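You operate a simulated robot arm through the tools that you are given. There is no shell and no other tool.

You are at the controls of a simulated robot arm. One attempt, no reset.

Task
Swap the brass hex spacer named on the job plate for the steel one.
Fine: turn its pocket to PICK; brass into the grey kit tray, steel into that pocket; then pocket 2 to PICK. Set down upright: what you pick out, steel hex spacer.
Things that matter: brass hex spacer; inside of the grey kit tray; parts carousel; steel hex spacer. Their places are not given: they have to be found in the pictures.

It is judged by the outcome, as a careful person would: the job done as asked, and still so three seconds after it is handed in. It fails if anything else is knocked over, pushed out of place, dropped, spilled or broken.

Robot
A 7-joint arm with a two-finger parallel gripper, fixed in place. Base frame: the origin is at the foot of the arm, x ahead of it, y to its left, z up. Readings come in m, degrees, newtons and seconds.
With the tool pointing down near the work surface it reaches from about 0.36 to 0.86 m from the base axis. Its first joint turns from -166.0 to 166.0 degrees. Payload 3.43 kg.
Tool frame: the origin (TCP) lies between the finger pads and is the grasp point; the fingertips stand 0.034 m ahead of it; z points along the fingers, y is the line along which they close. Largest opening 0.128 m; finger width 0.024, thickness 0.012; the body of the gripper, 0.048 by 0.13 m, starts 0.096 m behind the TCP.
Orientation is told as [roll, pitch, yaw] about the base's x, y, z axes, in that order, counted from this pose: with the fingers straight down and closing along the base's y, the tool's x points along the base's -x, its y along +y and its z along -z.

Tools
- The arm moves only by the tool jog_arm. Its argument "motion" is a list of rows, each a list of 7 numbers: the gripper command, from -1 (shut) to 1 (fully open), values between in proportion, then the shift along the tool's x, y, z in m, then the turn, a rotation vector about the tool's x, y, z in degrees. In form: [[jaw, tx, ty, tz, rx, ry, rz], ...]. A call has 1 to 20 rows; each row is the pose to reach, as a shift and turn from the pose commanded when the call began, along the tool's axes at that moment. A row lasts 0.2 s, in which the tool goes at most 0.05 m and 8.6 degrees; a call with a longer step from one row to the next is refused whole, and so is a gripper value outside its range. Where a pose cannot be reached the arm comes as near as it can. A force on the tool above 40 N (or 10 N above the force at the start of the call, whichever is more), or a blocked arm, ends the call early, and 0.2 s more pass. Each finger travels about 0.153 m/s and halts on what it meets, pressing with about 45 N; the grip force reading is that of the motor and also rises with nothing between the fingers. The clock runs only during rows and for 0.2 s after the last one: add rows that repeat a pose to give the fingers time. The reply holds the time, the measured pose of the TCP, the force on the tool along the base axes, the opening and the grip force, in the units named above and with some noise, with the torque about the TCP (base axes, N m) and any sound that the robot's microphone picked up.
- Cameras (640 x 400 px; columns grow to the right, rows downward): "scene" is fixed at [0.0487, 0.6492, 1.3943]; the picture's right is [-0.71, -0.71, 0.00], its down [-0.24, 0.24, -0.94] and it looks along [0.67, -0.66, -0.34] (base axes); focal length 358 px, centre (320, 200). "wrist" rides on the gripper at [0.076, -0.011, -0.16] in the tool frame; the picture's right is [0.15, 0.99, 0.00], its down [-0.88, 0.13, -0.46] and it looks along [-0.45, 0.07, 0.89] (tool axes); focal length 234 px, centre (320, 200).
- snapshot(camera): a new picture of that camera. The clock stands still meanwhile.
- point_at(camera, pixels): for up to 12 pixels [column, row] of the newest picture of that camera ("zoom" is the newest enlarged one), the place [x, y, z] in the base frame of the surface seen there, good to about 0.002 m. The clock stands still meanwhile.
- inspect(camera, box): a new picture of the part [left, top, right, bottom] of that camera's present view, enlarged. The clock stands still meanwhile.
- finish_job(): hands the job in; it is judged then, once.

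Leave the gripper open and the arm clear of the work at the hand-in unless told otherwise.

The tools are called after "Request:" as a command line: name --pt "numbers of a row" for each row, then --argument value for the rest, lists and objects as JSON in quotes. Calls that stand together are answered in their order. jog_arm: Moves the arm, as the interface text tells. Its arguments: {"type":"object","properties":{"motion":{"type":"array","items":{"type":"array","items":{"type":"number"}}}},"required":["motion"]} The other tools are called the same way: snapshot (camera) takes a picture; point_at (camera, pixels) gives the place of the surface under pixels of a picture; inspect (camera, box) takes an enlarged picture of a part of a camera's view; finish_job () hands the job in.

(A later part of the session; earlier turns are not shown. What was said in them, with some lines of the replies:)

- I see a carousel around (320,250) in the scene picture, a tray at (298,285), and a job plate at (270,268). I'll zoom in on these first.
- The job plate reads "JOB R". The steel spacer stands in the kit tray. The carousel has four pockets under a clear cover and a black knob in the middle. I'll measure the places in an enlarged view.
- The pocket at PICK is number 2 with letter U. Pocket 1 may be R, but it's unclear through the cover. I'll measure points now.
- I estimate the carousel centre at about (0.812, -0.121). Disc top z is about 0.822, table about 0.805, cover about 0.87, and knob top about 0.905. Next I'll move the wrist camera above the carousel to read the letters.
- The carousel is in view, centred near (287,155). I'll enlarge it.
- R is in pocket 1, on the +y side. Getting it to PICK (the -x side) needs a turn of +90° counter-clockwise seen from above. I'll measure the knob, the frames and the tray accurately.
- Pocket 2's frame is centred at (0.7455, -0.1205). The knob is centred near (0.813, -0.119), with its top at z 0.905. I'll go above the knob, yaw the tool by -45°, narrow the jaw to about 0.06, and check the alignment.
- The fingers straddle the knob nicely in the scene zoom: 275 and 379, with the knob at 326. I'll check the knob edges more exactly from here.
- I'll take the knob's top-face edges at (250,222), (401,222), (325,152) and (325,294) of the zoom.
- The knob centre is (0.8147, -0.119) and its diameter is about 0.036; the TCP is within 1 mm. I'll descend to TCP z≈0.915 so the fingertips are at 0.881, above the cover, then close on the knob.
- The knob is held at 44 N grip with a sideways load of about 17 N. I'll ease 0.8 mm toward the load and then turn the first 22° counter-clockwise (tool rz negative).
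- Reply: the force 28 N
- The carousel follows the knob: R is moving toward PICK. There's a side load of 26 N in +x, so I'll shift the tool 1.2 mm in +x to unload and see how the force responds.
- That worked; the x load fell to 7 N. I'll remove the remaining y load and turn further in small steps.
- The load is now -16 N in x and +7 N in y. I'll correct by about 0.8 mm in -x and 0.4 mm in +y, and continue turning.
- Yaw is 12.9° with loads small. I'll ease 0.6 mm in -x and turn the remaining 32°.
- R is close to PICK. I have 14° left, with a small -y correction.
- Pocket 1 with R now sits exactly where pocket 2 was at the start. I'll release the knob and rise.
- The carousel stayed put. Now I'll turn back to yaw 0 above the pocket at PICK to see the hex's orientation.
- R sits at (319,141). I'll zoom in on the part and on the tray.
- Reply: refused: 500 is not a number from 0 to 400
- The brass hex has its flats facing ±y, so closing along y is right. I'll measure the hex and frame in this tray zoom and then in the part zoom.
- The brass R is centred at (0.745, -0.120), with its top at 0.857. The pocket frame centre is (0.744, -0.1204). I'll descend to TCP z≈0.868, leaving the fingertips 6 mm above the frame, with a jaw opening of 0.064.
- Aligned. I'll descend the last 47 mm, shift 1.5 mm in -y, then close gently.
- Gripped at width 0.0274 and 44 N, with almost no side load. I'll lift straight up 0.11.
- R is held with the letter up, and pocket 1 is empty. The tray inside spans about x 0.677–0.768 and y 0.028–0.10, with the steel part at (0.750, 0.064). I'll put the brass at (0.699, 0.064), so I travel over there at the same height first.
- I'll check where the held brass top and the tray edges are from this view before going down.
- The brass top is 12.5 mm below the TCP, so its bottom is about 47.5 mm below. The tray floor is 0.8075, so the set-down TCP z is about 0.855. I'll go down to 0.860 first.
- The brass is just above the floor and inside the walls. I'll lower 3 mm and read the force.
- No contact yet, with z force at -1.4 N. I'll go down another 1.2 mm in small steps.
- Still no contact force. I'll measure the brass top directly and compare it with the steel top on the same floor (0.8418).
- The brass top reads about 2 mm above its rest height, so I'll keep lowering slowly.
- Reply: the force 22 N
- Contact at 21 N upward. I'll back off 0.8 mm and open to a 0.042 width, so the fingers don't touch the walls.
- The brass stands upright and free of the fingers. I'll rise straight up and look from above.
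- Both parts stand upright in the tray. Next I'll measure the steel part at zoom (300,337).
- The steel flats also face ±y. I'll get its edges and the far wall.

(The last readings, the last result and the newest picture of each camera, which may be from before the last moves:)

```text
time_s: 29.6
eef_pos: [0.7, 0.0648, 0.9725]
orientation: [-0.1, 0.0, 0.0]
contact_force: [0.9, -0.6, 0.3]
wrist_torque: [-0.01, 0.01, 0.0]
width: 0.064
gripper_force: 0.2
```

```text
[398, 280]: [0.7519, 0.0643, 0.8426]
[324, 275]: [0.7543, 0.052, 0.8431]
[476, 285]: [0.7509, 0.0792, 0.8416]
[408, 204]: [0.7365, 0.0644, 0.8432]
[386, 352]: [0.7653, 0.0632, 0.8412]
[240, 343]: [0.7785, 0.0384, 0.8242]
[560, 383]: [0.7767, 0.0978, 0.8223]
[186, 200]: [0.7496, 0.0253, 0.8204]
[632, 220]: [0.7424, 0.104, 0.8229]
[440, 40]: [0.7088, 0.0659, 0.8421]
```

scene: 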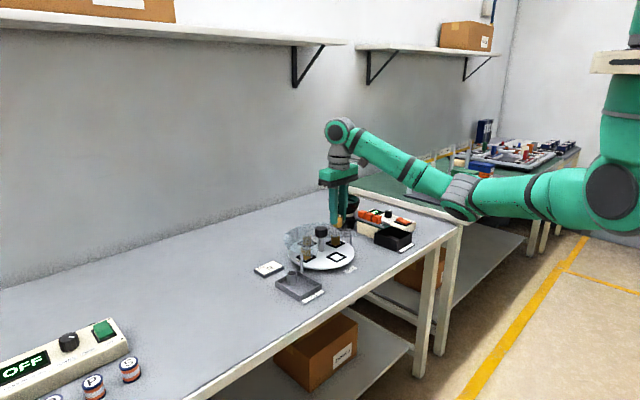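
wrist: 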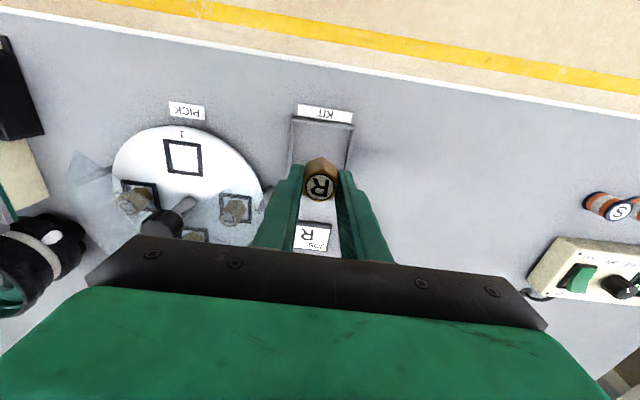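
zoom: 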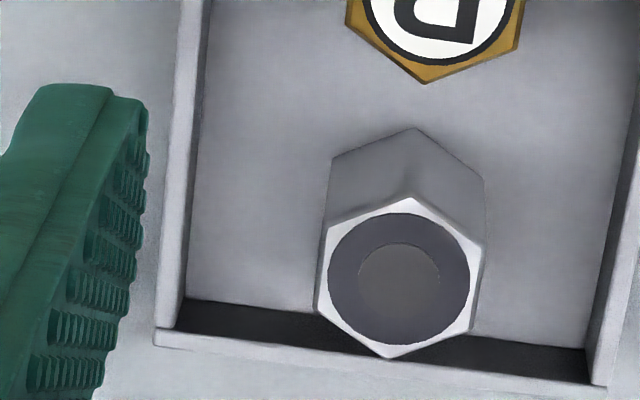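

The steel centre is (0.7515, 0.0645), with its top at 0.842. I'll move above it and descend to TCP z 0.861, so the fingertips at 0.827 stay above the tray walls. The jaw opening will be 0.05.

Request:
jog_arm --pt "-0.1 -0.02 0 0 0 0 0" --pt "-0.22 -0.04 0 0 0 0 0" --pt "-0.22 -0.0515 0 0 0 0 0" --pt "-0.22 -0.0515 0 0.03 0 0 0" --pt "-0.22 -0.0515 0 0.06 0 0 0" --pt "-0.22 -0.0515 0 0.08 0 0 0" --pt "-0.22 -0.0515 0 0.08 0 0 0"

Request:
snapshot --camera "wrist"

Request:
inspect --camera "scene" --box '[250, 230, 346, 290]'

```text
time_s: 31.2
eef_pos: [0.753, 0.067, 0.8922]
orientation: [0.0, 0.0, 0.1]
contact_force: [0.0, -0.7, -0.9]
wrist_torque: [0.03, -0.01, 0.02]
width: 0.0499
gripper_force: 0.1
```

```text
taken
```

wrist: 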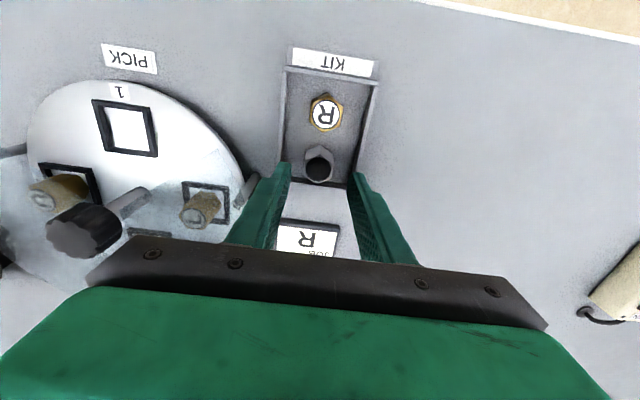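

```text
6.67 times, centred on (298, 260) of scene
```

zoom: 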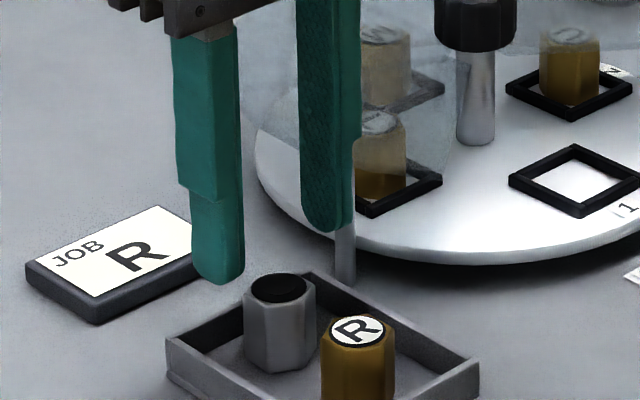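

The fingers straddle the steel part. I'll descend 31 mm and close on it.

Request:
jog_arm --pt "-0.22 0 0 0.015 0 0 0" --pt "-0.22 0 0 0.026 0 0 0" --pt "-0.22 0 0 0.031 0 0 0" --pt "-0.35 0 0 0.031 0 0 0" --pt "-0.5 0 0 0.031 0 0 0" --pt "-0.65 0 0 0.031 0 0 0" --pt "-0.8 0 0 0.031 0 0 0" --pt "-0.8 0 0 0.031 0 0 0"

Request:
inspect --camera "scene" --box '[250, 240, 346, 300]'

```text
time_s: 33.0
eef_pos: [0.7521, 0.0653, 0.8628]
orientation: [0.0, 0.1, 0.0]
contact_force: [0.6, 0.0, -0.2]
wrist_torque: [0.02, -0.06, -0.01]
width: 0.0271
gripper_force: 45.6
```

```text
6.67 times, centred on (298, 270) of scene
```

zoom: 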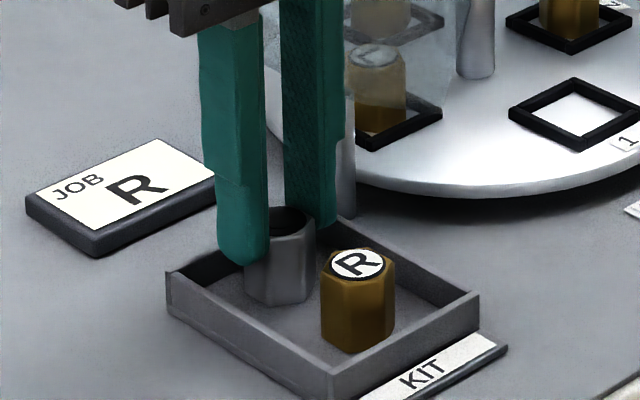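

Steel is gripped. I'll lift 0.115 straight up.

Request:
jog_arm --pt "-0.8 0 0 -0.01 0 0 0" --pt "-0.8 0 0 -0.03 0 0 0" --pt "-0.8 0 0 -0.06 0 0 0" --pt "-0.8 0 0 -0.09 0 0 0" --pt "-0.8 0 0 -0.115 0 0 0" --pt "-0.8 0.002 -0.03 -0.115 0 0 0" --pt "-0.8 0.003 -0.07 -0.115 0 0 0" --pt "-0.8 0.005 -0.11 -0.115 0 0 0" --pt "-0.8 0.006 -0.15 -0.115 0 0 0" --pt "-0.8 0.0075 -0.175 -0.115 0 0 0" --pt "-0.8 0.0075 -0.1855 -0.115 0 0 0" --pt "-0.8 0.0075 -0.1855 -0.115 0 0 0" --pt "-0.8 0.0075 -0.1855 -0.115 0 0 0"

Request:
snapshot --camera "wrist"

Request:
inspect --camera "scene" --box '[250, 200, 378, 280]'

```text
time_s: 35.8
eef_pos: [0.748, -0.1228, 0.9767]
orientation: [0.1, 0.0, -0.1]
contact_force: [-0.2, 0.2, -0.8]
wrist_torque: [0.0, -0.03, 0.01]
width: 0.0272
gripper_force: 44.4
```

```text
taken
```

wrist: 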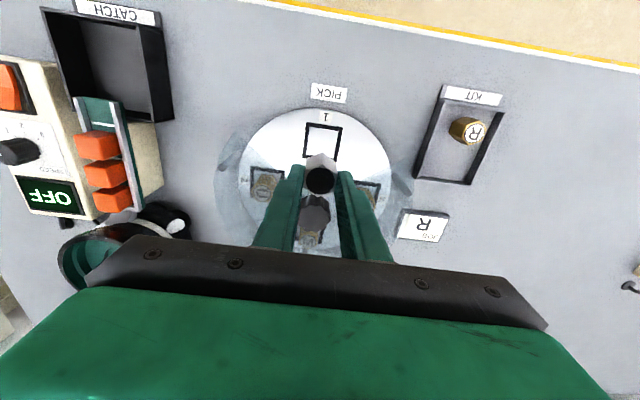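

```text
5.00 times, centred on (314, 240) of scene
```

zoom: 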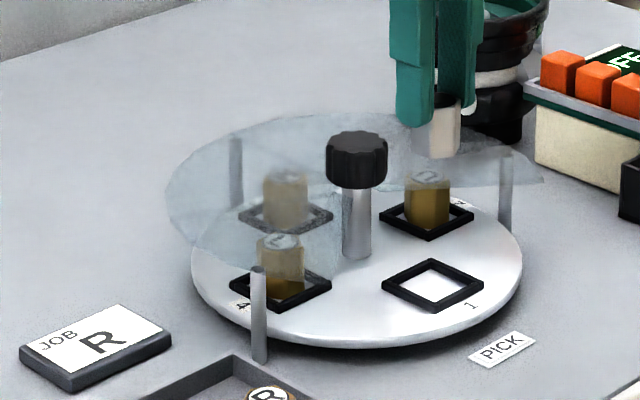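

I'll measure the empty pocket's inside and the held steel's top to set the alignment.

Request:
inspect --camera "wrist" --box '[295, 115, 345, 165]'

Request:
inspect --camera "wrist" --box '[290, 130, 350, 200]'

```text
8.00 times, centred on (320, 140) of wrist
```

zoom: 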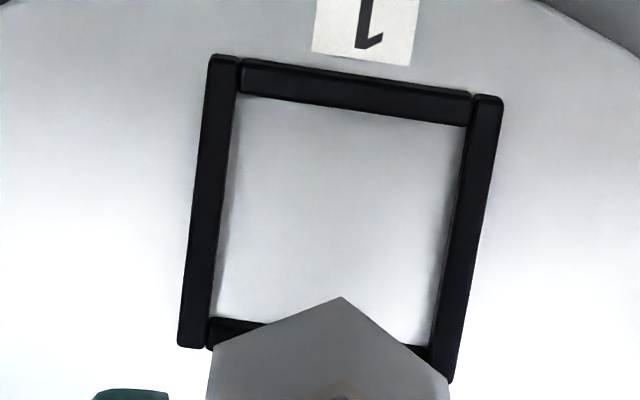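

```text
5.71 times, centred on (320, 165) of wrist
```

zoom: 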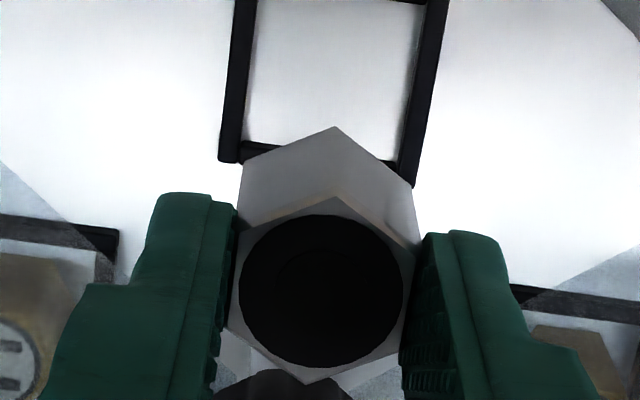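

Request:
point_at --camera "zoom" --pixels '[[320, 290], [232, 280], [413, 270], [335, 198], [306, 380], [330, 80], [237, 100], [425, 120]]'

Request:
inspect --camera "wrist" --box '[295, 115, 345, 165]'

Request:
point_at --camera "zoom" --pixels '[[226, 75], [487, 110], [443, 365], [193, 335], [217, 200], [470, 230], [355, 90], [235, 332], [330, 200]]'

```text
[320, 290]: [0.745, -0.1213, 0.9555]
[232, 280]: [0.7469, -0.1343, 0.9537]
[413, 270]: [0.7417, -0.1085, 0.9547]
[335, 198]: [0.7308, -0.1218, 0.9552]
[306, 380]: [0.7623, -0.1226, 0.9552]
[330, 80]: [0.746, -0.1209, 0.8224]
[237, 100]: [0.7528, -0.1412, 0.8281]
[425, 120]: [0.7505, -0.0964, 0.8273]
```

```text
8.00 times, centred on (320, 140) of wrist
```

zoom: 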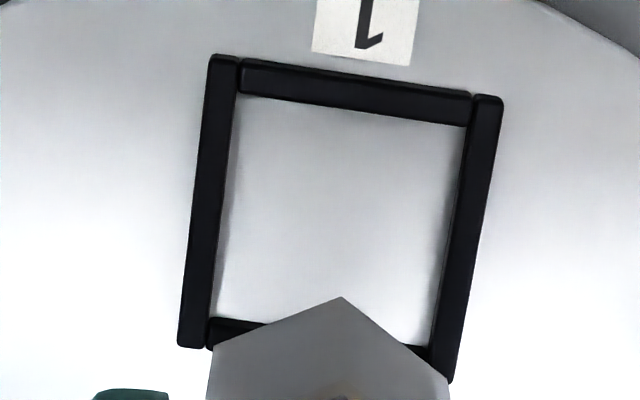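

```text
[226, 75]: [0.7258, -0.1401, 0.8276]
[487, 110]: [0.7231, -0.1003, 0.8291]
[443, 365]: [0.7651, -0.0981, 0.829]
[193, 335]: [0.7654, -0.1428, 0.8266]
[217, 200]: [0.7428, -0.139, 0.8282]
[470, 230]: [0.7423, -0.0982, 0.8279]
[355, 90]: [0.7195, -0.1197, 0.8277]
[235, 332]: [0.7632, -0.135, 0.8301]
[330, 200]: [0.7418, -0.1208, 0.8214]
```

The steel is at about (0.7465, -0.1213) and the pocket centre is (0.7445, -0.1200), so I'll shift 1.3 mm in -x and 1 mm in +y. I'll descend 88 mm to hover just over the frame and check.

Request:
jog_arm --pt "-0.8 0.0013 0.001 0.02 0 0 0" --pt "-0.8 0.0013 0.001 0.045 0 0 0" --pt "-0.8 0.0013 0.001 0.07 0 0 0" --pt "-0.8 0.0013 0.001 0.084 0 0 0" --pt "-0.8 0.0013 0.001 0.088 0 0 0" --pt "-0.8 0.0013 0.001 0.088 0 0 0"

Request:
snapshot --camera "wrist"

Request:
inspect --camera "scene" --box '[310, 230, 358, 260]'

Request:
inspect --camera "wrist" --box '[285, 125, 355, 195]'

```text
time_s: 37.2
eef_pos: [0.7447, -0.1203, 0.8893]
orientation: [0.0, 0.0, 0.0]
contact_force: [-0.3, -0.5, -2.0]
wrist_torque: [-0.01, 0.02, -0.04]
width: 0.0273
gripper_force: 44.9
```

```text
taken
```

wrist: 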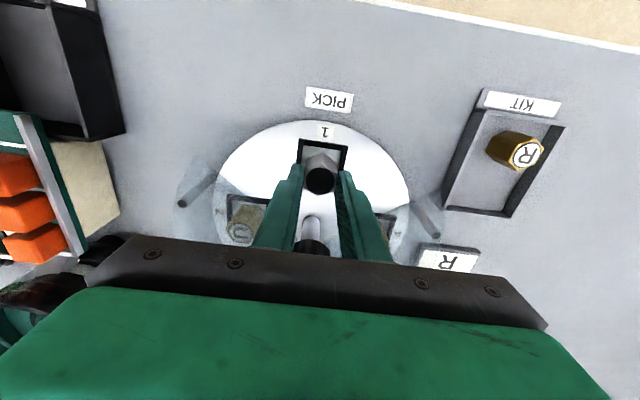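

```text
13.33 times, centred on (334, 245) of scene
```

zoom: 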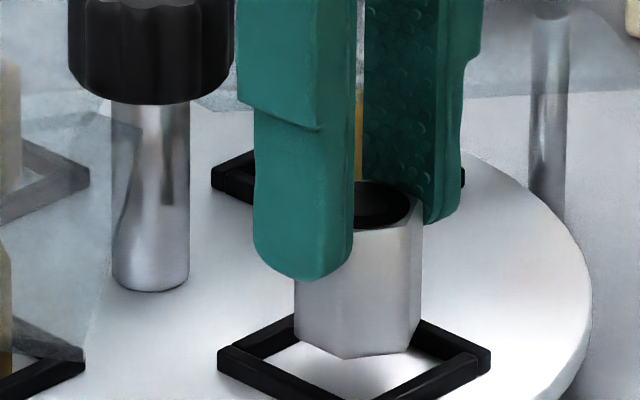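

```text
5.71 times, centred on (320, 160) of wrist
```

zoom: 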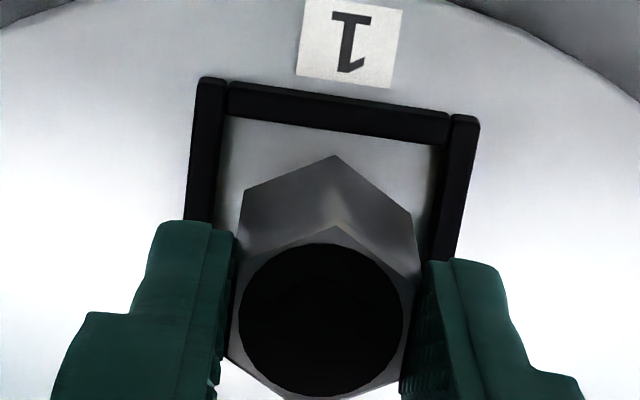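

It's well aligned over the opening. I'll lower 6 mm into the frame and check the force.

Request:
jog_arm --pt "-0.8 0 0 0.002 0 0 0" --pt "-0.8 0 0 0.004 0 0 0" --pt "-0.8 0 0 0.006 0 0 0" --pt "-0.8 0 0 0.006 0 0 0"

Request:
inspect --camera "scene" --box '[310, 230, 358, 260]'

Request:
inspect --camera "wrist" --box '[285, 125, 355, 195]'

```text
time_s: 38.2
eef_pos: [0.7437, -0.1201, 0.8827]
orientation: [0.1, 0.0, 0.0]
contact_force: [0.3, -0.2, -1.4]
wrist_torque: [0.0, -0.02, -0.03]
width: 0.0272
gripper_force: 44.9
```

```text
13.33 times, centred on (334, 245) of scene
```

zoom: 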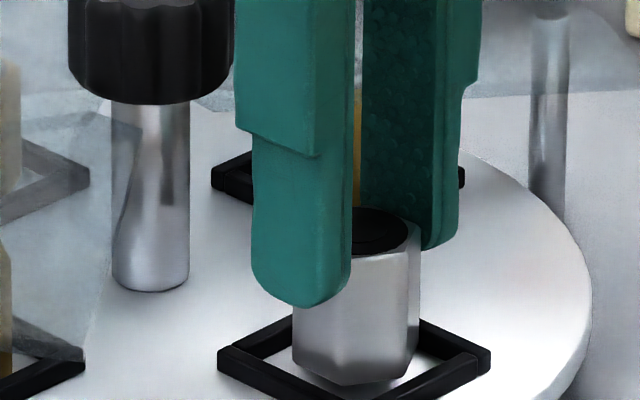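

```text
5.71 times, centred on (320, 160) of wrist
```

zoom: 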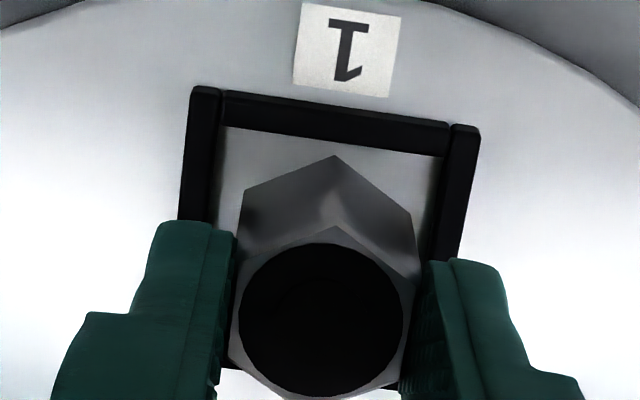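

No contact and it's centred within the frame. I'll lower in 0.5–1 mm steps until it touches the floor.

Request:
jog_arm --pt "-0.8 0 0 0.001 0 0 0" --pt "-0.8 0 0 0.002 0 0 0" --pt "-0.8 0 0 0.003 0 0 0" --pt "-0.8 0 0 0.003 0 0 0"

```text
time_s: 39.2
eef_pos: [0.7445, -0.119, 0.879]
orientation: [0.0, 0.0, 0.1]
contact_force: [0.1, -0.1, -1.4]
wrist_torque: [0.01, 0.0, 0.0]
width: 0.0271
gripper_force: 44.8
```

Request:
jog_arm --pt "-0.8 0 0 0.0005 0 0 0" --pt "-0.8 0 0 0.001 0 0 0" --pt "-0.8 0 0 0.0015 0 0 0" --pt "-0.8 0 0 0.0015 0 0 0"

Request:
inspect --camera "scene" --box '[310, 230, 358, 260]'

```text
time_s: 40.2
eef_pos: [0.7441, -0.1193, 0.8786]
orientation: [0.0, 0.0, 0.0]
contact_force: [-0.3, 0.1, -0.1]
wrist_torque: [-0.01, -0.03, 0.02]
width: 0.0274
gripper_force: 44.9
```

```text
13.33 times, centred on (334, 245) of scene
```

zoom: 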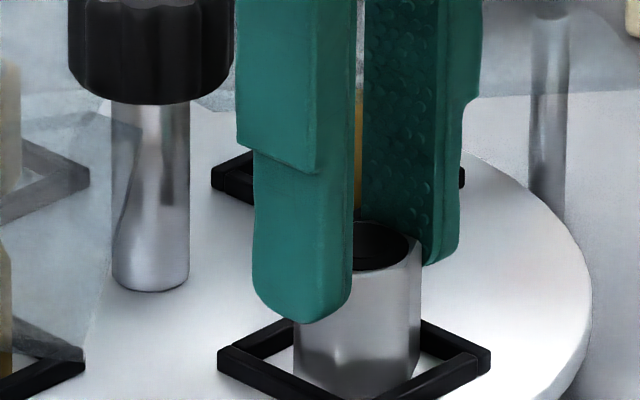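

The z force changed from -1.4 to about 0, so it's nearly touching. I'll go another 0.8 mm.

Request:
jog_arm --pt "-0.8 0 0 0.0004 0 0 0" --pt "-0.8 0 0 0.0008 0 0 0" --pt "-0.8 0 0 0.0008 0 0 0"

```text
time_s: 41.0
eef_pos: [0.743, -0.1197, 0.8786]
orientation: [0.0, -0.1, 0.0]
contact_force: [1.3, 1.0, 3.4]
wrist_torque: [0.02, -0.01, -0.02]
width: 0.0272
gripper_force: 44.8
```

Light contact at +3.4 N: it's on the pocket floor. I'll open to 0.05 and rise.

Request:
jog_arm --pt "-0.6 0 0 0 0 0 0" --pt "-0.4 0 0 0 0 0 0" --pt "-0.22 0 0 0 0 0 0" --pt "-0.22 0 0 0 0 0 0" --pt "-0.22 0 0 -0.01 0 0 0" --pt "-0.22 0 0 -0.03 0 0 0" --pt "-0.22 0 0 -0.06 0 0 0" --pt "-0.1 0 0 -0.09 0 0 0" --pt "0 0 0 -0.1 0 0 0" --pt "0 0 0 -0.1 0 0 0"

Request:
inspect --camera "scene" --box '[270, 215, 366, 275]'

Request:
inspect --camera "wrist" --box '[285, 110, 355, 180]'

```text
time_s: 43.2
eef_pos: [0.7434, -0.1188, 0.9775]
orientation: [0.0, 0.0, 0.0]
contact_force: [0.1, -0.1, 0.4]
wrist_torque: [0.0, -0.06, 0.01]
width: 0.0642
gripper_force: 0.1
```

```text
6.67 times, centred on (318, 245) of scene
```

zoom: 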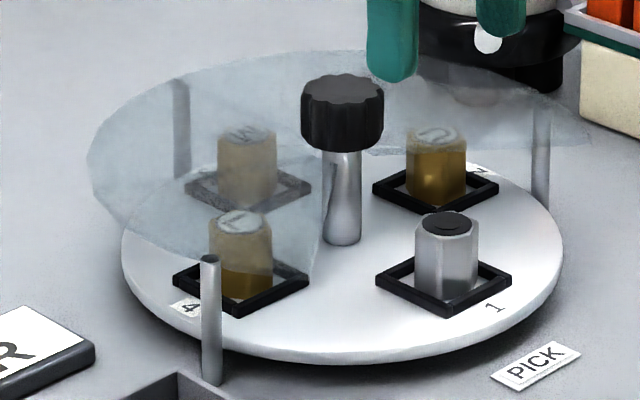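

```text
5.71 times, centred on (320, 145) of wrist
```

zoom: 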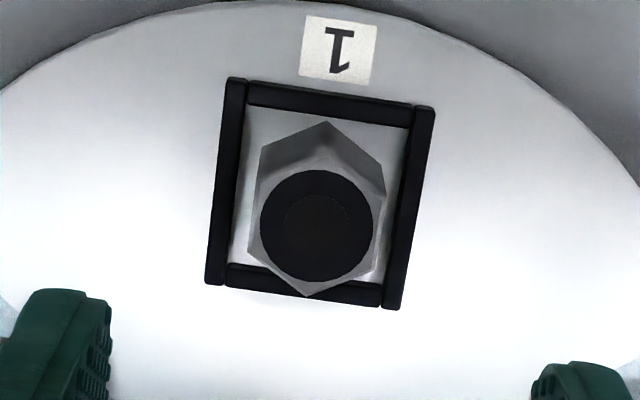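

The steel stands upright inside pocket 1's frame. Now I have to turn the carousel back 90° clockwise to bring pocket 2 to PICK. I'll go above the knob with yaw +45°.

Request:
jog_arm --pt "0 -0.012 0 0 0 0 -7.5" --pt "0 -0.024 0 0 0 0 -15" --pt "0 -0.036 0 0 0 0 -22.5" --pt "0 -0.048 0 0 0 0 -30" --pt "0 -0.06 0 0 0 0 -37.5" --pt "0 -0.0712 0 0 0 0 -45" --pt "0 -0.0712 0 0 0 0 -45" --pt "0 -0.0712 0 0 0 0 -45"

Request:
inspect --camera "wrist" --box '[270, 110, 370, 210]'

Request:
point_at --camera "zoom" --pixels '[[325, 222]]'

```text
time_s: 45.0
eef_pos: [0.8155, -0.1186, 0.9777]
orientation: [0.1, 0.0, 45.1]
contact_force: [0.0, -0.1, 0.5]
wrist_torque: [-0.01, -0.03, 0.02]
width: 0.064
gripper_force: 0.1
```

```text
4.00 times, centred on (320, 160) of wrist
```

zoom: 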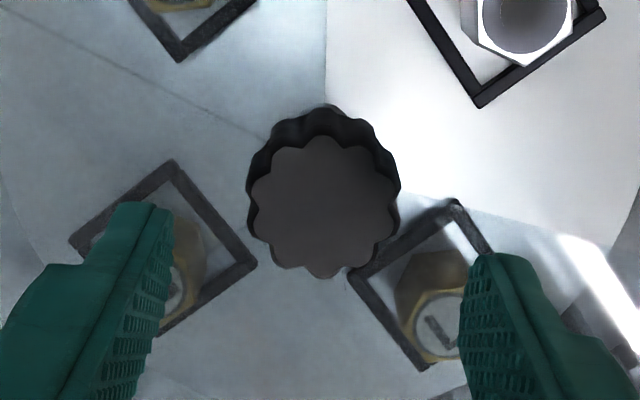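

```text
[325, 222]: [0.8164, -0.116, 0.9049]
```

The knob's top face centre in this view is at (324,208). I'll measure its edges.

Request:
point_at --camera "zoom" --pixels '[[324, 208], [256, 208], [391, 208], [324, 142], [324, 272]]'

```text
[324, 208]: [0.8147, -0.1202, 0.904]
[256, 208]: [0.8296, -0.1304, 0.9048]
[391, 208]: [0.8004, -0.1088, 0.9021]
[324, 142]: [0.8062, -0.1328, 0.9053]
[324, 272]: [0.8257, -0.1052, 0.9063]
```

The knob centre is about (0.8153, -0.1194), within 1 mm of the TCP. I'll descend 62 mm and grip.

Request:
jog_arm --pt "0 0 0 0.02 0 0 0" --pt "0 0 0 0.04 0 0 0" --pt "0 0 0 0.055 0 0 0" --pt "0 0 0 0.062 0 0 0" --pt "-0.2 0 0 0.062 0 0 0" --pt "-0.32 0 0 0.062 0 0 0" --pt "-0.4 0 0 0.062 0 0 0" --pt "-0.5 0 0 0.062 0 0 0" --pt "-0.6 0 0 0.062 0 0 0" --pt "-0.6 0 0 0.062 0 0 0"

Request:
inspect --camera "scene" --box '[270, 215, 366, 275]'

```text
time_s: 47.2
eef_pos: [0.815, -0.1198, 0.9155]
orientation: [0.0, 0.0, 45.0]
contact_force: [-8.1, 7.1, -1.5]
wrist_torque: [-0.23, -0.11, -0.18]
width: 0.0415
gripper_force: 45.1
```

```text
6.67 times, centred on (318, 245) of scene
```

zoom: 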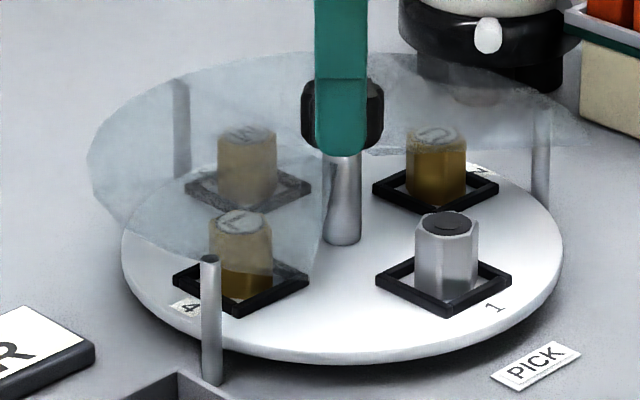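

Gripped with an 11 N side load along the closing axis. I'll shift 0.5 mm that way and turn 16° clockwise (tool rz positive) as a test.

Request:
jog_arm --pt "-0.6 0 0.0005 0 0 0 0" --pt "-0.6 0 0.0005 0 0 0 4" --pt "-0.6 0 0.0005 0 0 0 10" --pt "-0.6 0 0.0005 0 0 0 16"

Request:
inspect --camera "scene" --box '[270, 215, 366, 275]'

```text
time_s: 48.2
eef_pos: [0.8154, -0.1199, 0.9164]
orientation: [-0.1, -0.1, 28.9]
contact_force: [9.0, 3.6, -2.4]
wrist_torque: [0.5, 0.47, 0.03]
width: 0.0414
gripper_force: 44.9
```

```text
6.67 times, centred on (318, 245) of scene
```

zoom: 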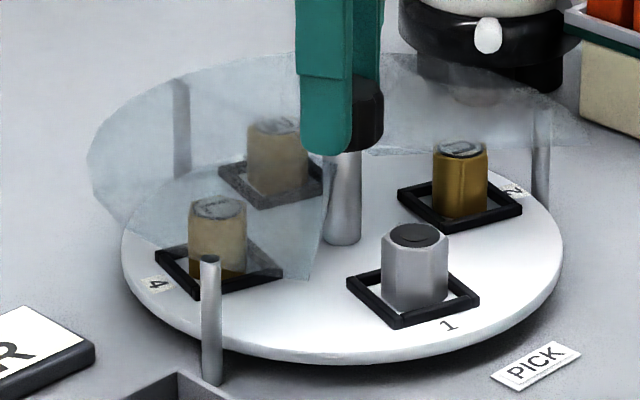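

It turns freely clockwise. I'll continue another 18° with a small correction toward +x.

Request:
jog_arm --pt "-0.6 -0.0005 0 0 0 0 0" --pt "-0.6 -0.0005 0 0 0 0 6" --pt "-0.6 -0.0005 0 0 0 0 12" --pt "-0.6 -0.0005 0 0 0 0 18"

```text
time_s: 49.2
eef_pos: [0.8154, -0.119, 0.9149]
orientation: [0.0, -0.1, 10.8]
contact_force: [17.9, -5.3, -4.5]
wrist_torque: [0.23, -1.22, -0.02]
width: 0.0412
gripper_force: 44.9
```

The load is (18, -5) N. I'll correct 0.9 mm in +x and 0.3 mm in -y, and continue 18°.

Request:
jog_arm --pt "-0.6 -0.0009 -0.0004 0 0 0 0" --pt "-0.6 -0.0009 -0.0004 0 0 0 6" --pt "-0.6 -0.0009 -0.0004 0 0 0 12" --pt "-0.6 -0.0009 -0.0004 0 0 0 18"

```text
time_s: 50.2
eef_pos: [0.8159, -0.1209, 0.9149]
orientation: [0.0, 0.2, -7.2]
contact_force: [-10.2, -6.8, 2.7]
wrist_torque: [-0.54, 1.28, 0.02]
width: 0.0413
gripper_force: 44.9
```

The load is (-10, -7) N. I'll correct 0.6 mm in -x and 0.4 mm in -y, and continue 18°.

Request:
jog_arm --pt "-0.6 0.0005 -0.0004 0 0 0 0" --pt "-0.6 0.0005 -0.0004 0 0 0 6" --pt "-0.6 0.0005 -0.0004 0 0 0 12" --pt "-0.6 0.0005 -0.0004 0 0 0 18"

```text
time_s: 51.2
eef_pos: [0.8148, -0.12, 0.9158]
orientation: [0.0, 0.0, -25.1]
contact_force: [-14.0, -7.2, -11.8]
wrist_torque: [0.13, 0.22, 0.02]
width: 0.0414
gripper_force: 45.1
```

I have 20° left. I'll correct the side load, then turn to yaw -45°.

Request:
jog_arm --pt "-0.6 0.0005 -0.0006 0.0003 0 0 0" --pt "-0.6 0.0005 -0.0006 0.0003 0 0 6" --pt "-0.6 0.0005 -0.0006 0.0003 0 0 12" --pt "-0.6 0.0005 -0.0006 0.0003 0 0 17" --pt "-0.6 0.0005 -0.0006 0.0003 0 0 20" --pt "-0.6 0.0005 -0.0006 0.0003 0 0 20"

Request:
inspect --camera "scene" --box '[270, 215, 366, 275]'

```text
time_s: 52.6
eef_pos: [0.8144, -0.1204, 0.9159]
orientation: [0.1, 0.0, -45.1]
contact_force: [2.9, -0.7, -12.8]
wrist_torque: [-1.08, -0.4, -0.02]
width: 0.0415
gripper_force: 44.7
```

```text
6.67 times, centred on (318, 245) of scene
```

zoom: 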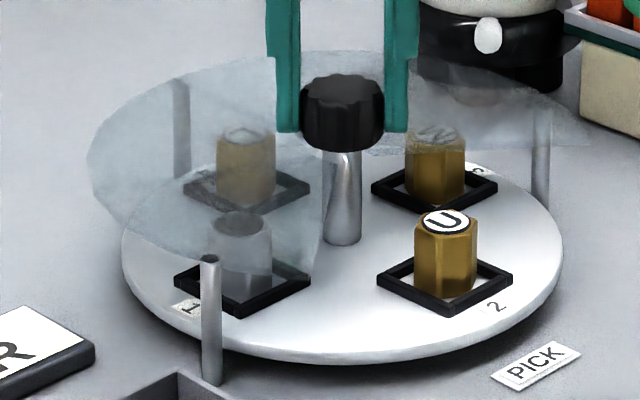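

Pocket 2 with U is at PICK, and the steel in pocket 1 is still upright. I'll release the knob and rise.

Request:
jog_arm --pt "-0.3 0 0 0 0 0 0" --pt "0 0 0 0 0 0 0" --pt "0 0 0 0 0 0 0" --pt "0 0 0 -0.02 0 0 0" --pt "0 0 0 -0.05 0 0 0" --pt "0 0 0 -0.09 0 0 0" --pt "0 0 0 -0.13 0 0 0" --pt "0 0 0 -0.15 0 0 0" --pt "0 0 0 -0.15 0 0 0"

Request:
inspect --camera "scene" --box '[270, 215, 366, 275]'

Request:
inspect --camera "scene" --box '[240, 180, 440, 305]'

```text
time_s: 54.6
eef_pos: [0.8151, -0.1186, 1.0663]
orientation: [0.0, 0.0, -45.0]
contact_force: [-0.8, 0.0, -0.4]
wrist_torque: [0.02, -0.01, 0.01]
width: 0.0638
gripper_force: 0.2
```

```text
6.67 times, centred on (318, 245) of scene
```

zoom: 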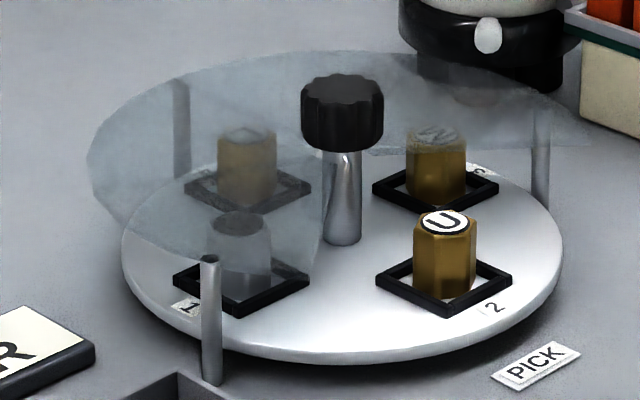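

```text
3.20 times, centred on (340, 242) of scene
```

zoom: 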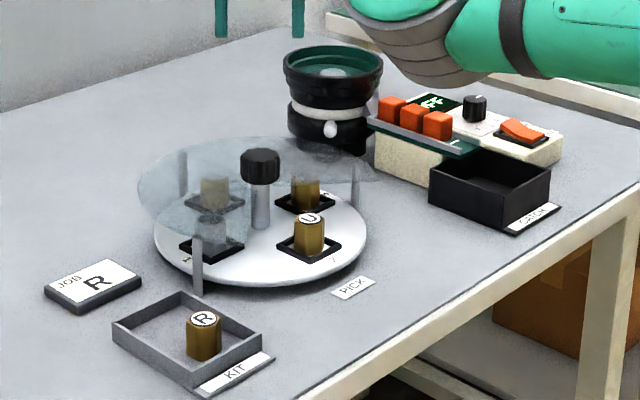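

The carousel settled exactly in its original alignment, with brass R in the kit tray and steel in pocket 1. I'll back the arm away and up with the gripper open, then take a last look.

Request:
jog_arm --pt "0.2 0.01 -0.01 -0.02 0 0 -7.5" --pt "0.4 0.03 -0.03 -0.03 0 0 -15" --pt "0.6 0.05 -0.05 -0.05 0 0 -22.5" --pt "0.8 0.07 -0.07 -0.07 0 0 -30" --pt "1 0.09 -0.09 -0.09 0 0 -37.5" --pt "1 0.106 -0.106 -0.1 0 0 -45" --pt "1 0.106 -0.106 -0.1 0 0 -45"

Request:
snapshot --camera "wrist"

Request:
snapshot --camera "scene"

Request:
inspect --camera "wrist" --box '[240, 120, 480, 280]'

```text
time_s: 56.2
eef_pos: [0.6627, -0.1164, 1.1669]
orientation: [-0.1, 0.0, 0.0]
contact_force: [0.7, -0.1, -0.1]
wrist_torque: [0.01, -0.02, 0.0]
width: 0.1281
gripper_force: 0.0
```

```text
taken
```

wrist: 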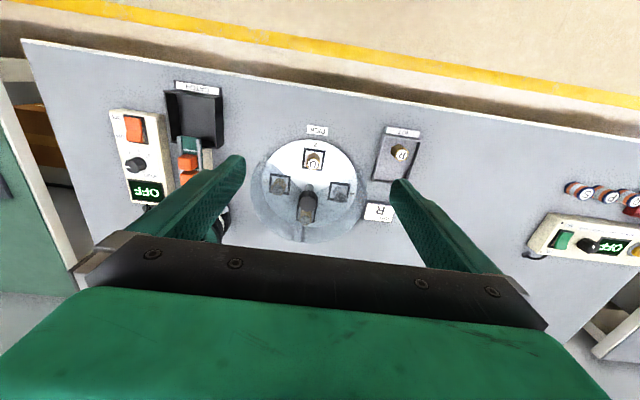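

```text
taken
```

scene: 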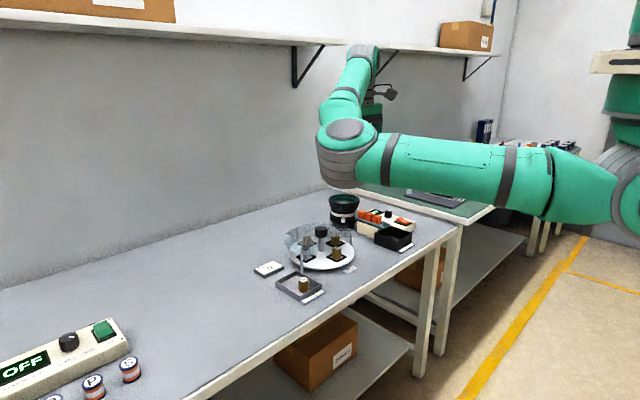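

```text
2.50 times, centred on (360, 200) of wrist
```

zoom: 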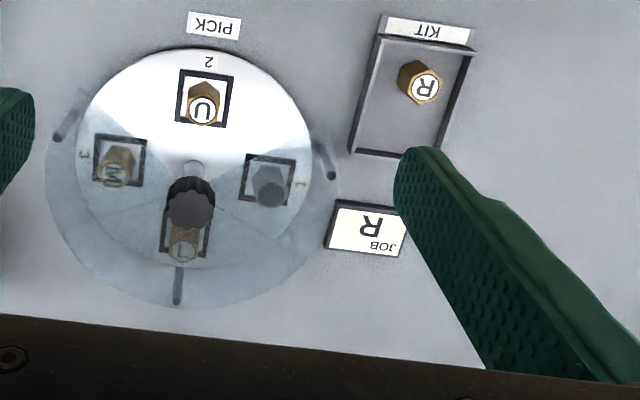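

The final view shows brass R upright in the kit tray, steel upright in pocket 1, and pocket 2 (U) at PICK. M and L are still in place, and the gripper is open and clear, so I'm handing in.

Request:
finish_job

```text
The job is handed in.
```

The swap is done and handed in; I haven't seen the judging result.

- **Brass R:** The job plate read R, which was in pocket 1. I turned pocket 1 to PICK and set the brass spacer upright in the grey kit tray.
- **Steel:** It was standing in the kit tray. It is now upright in pocket 1.
- **Carousel:** I turned it back so pocket 2 (U) is at PICK, in the same position as at the start.
- **Everything else:** Nothing was knocked over or pushed out of place in the final pictures. The gripper was open and clear of the work at hand-in.
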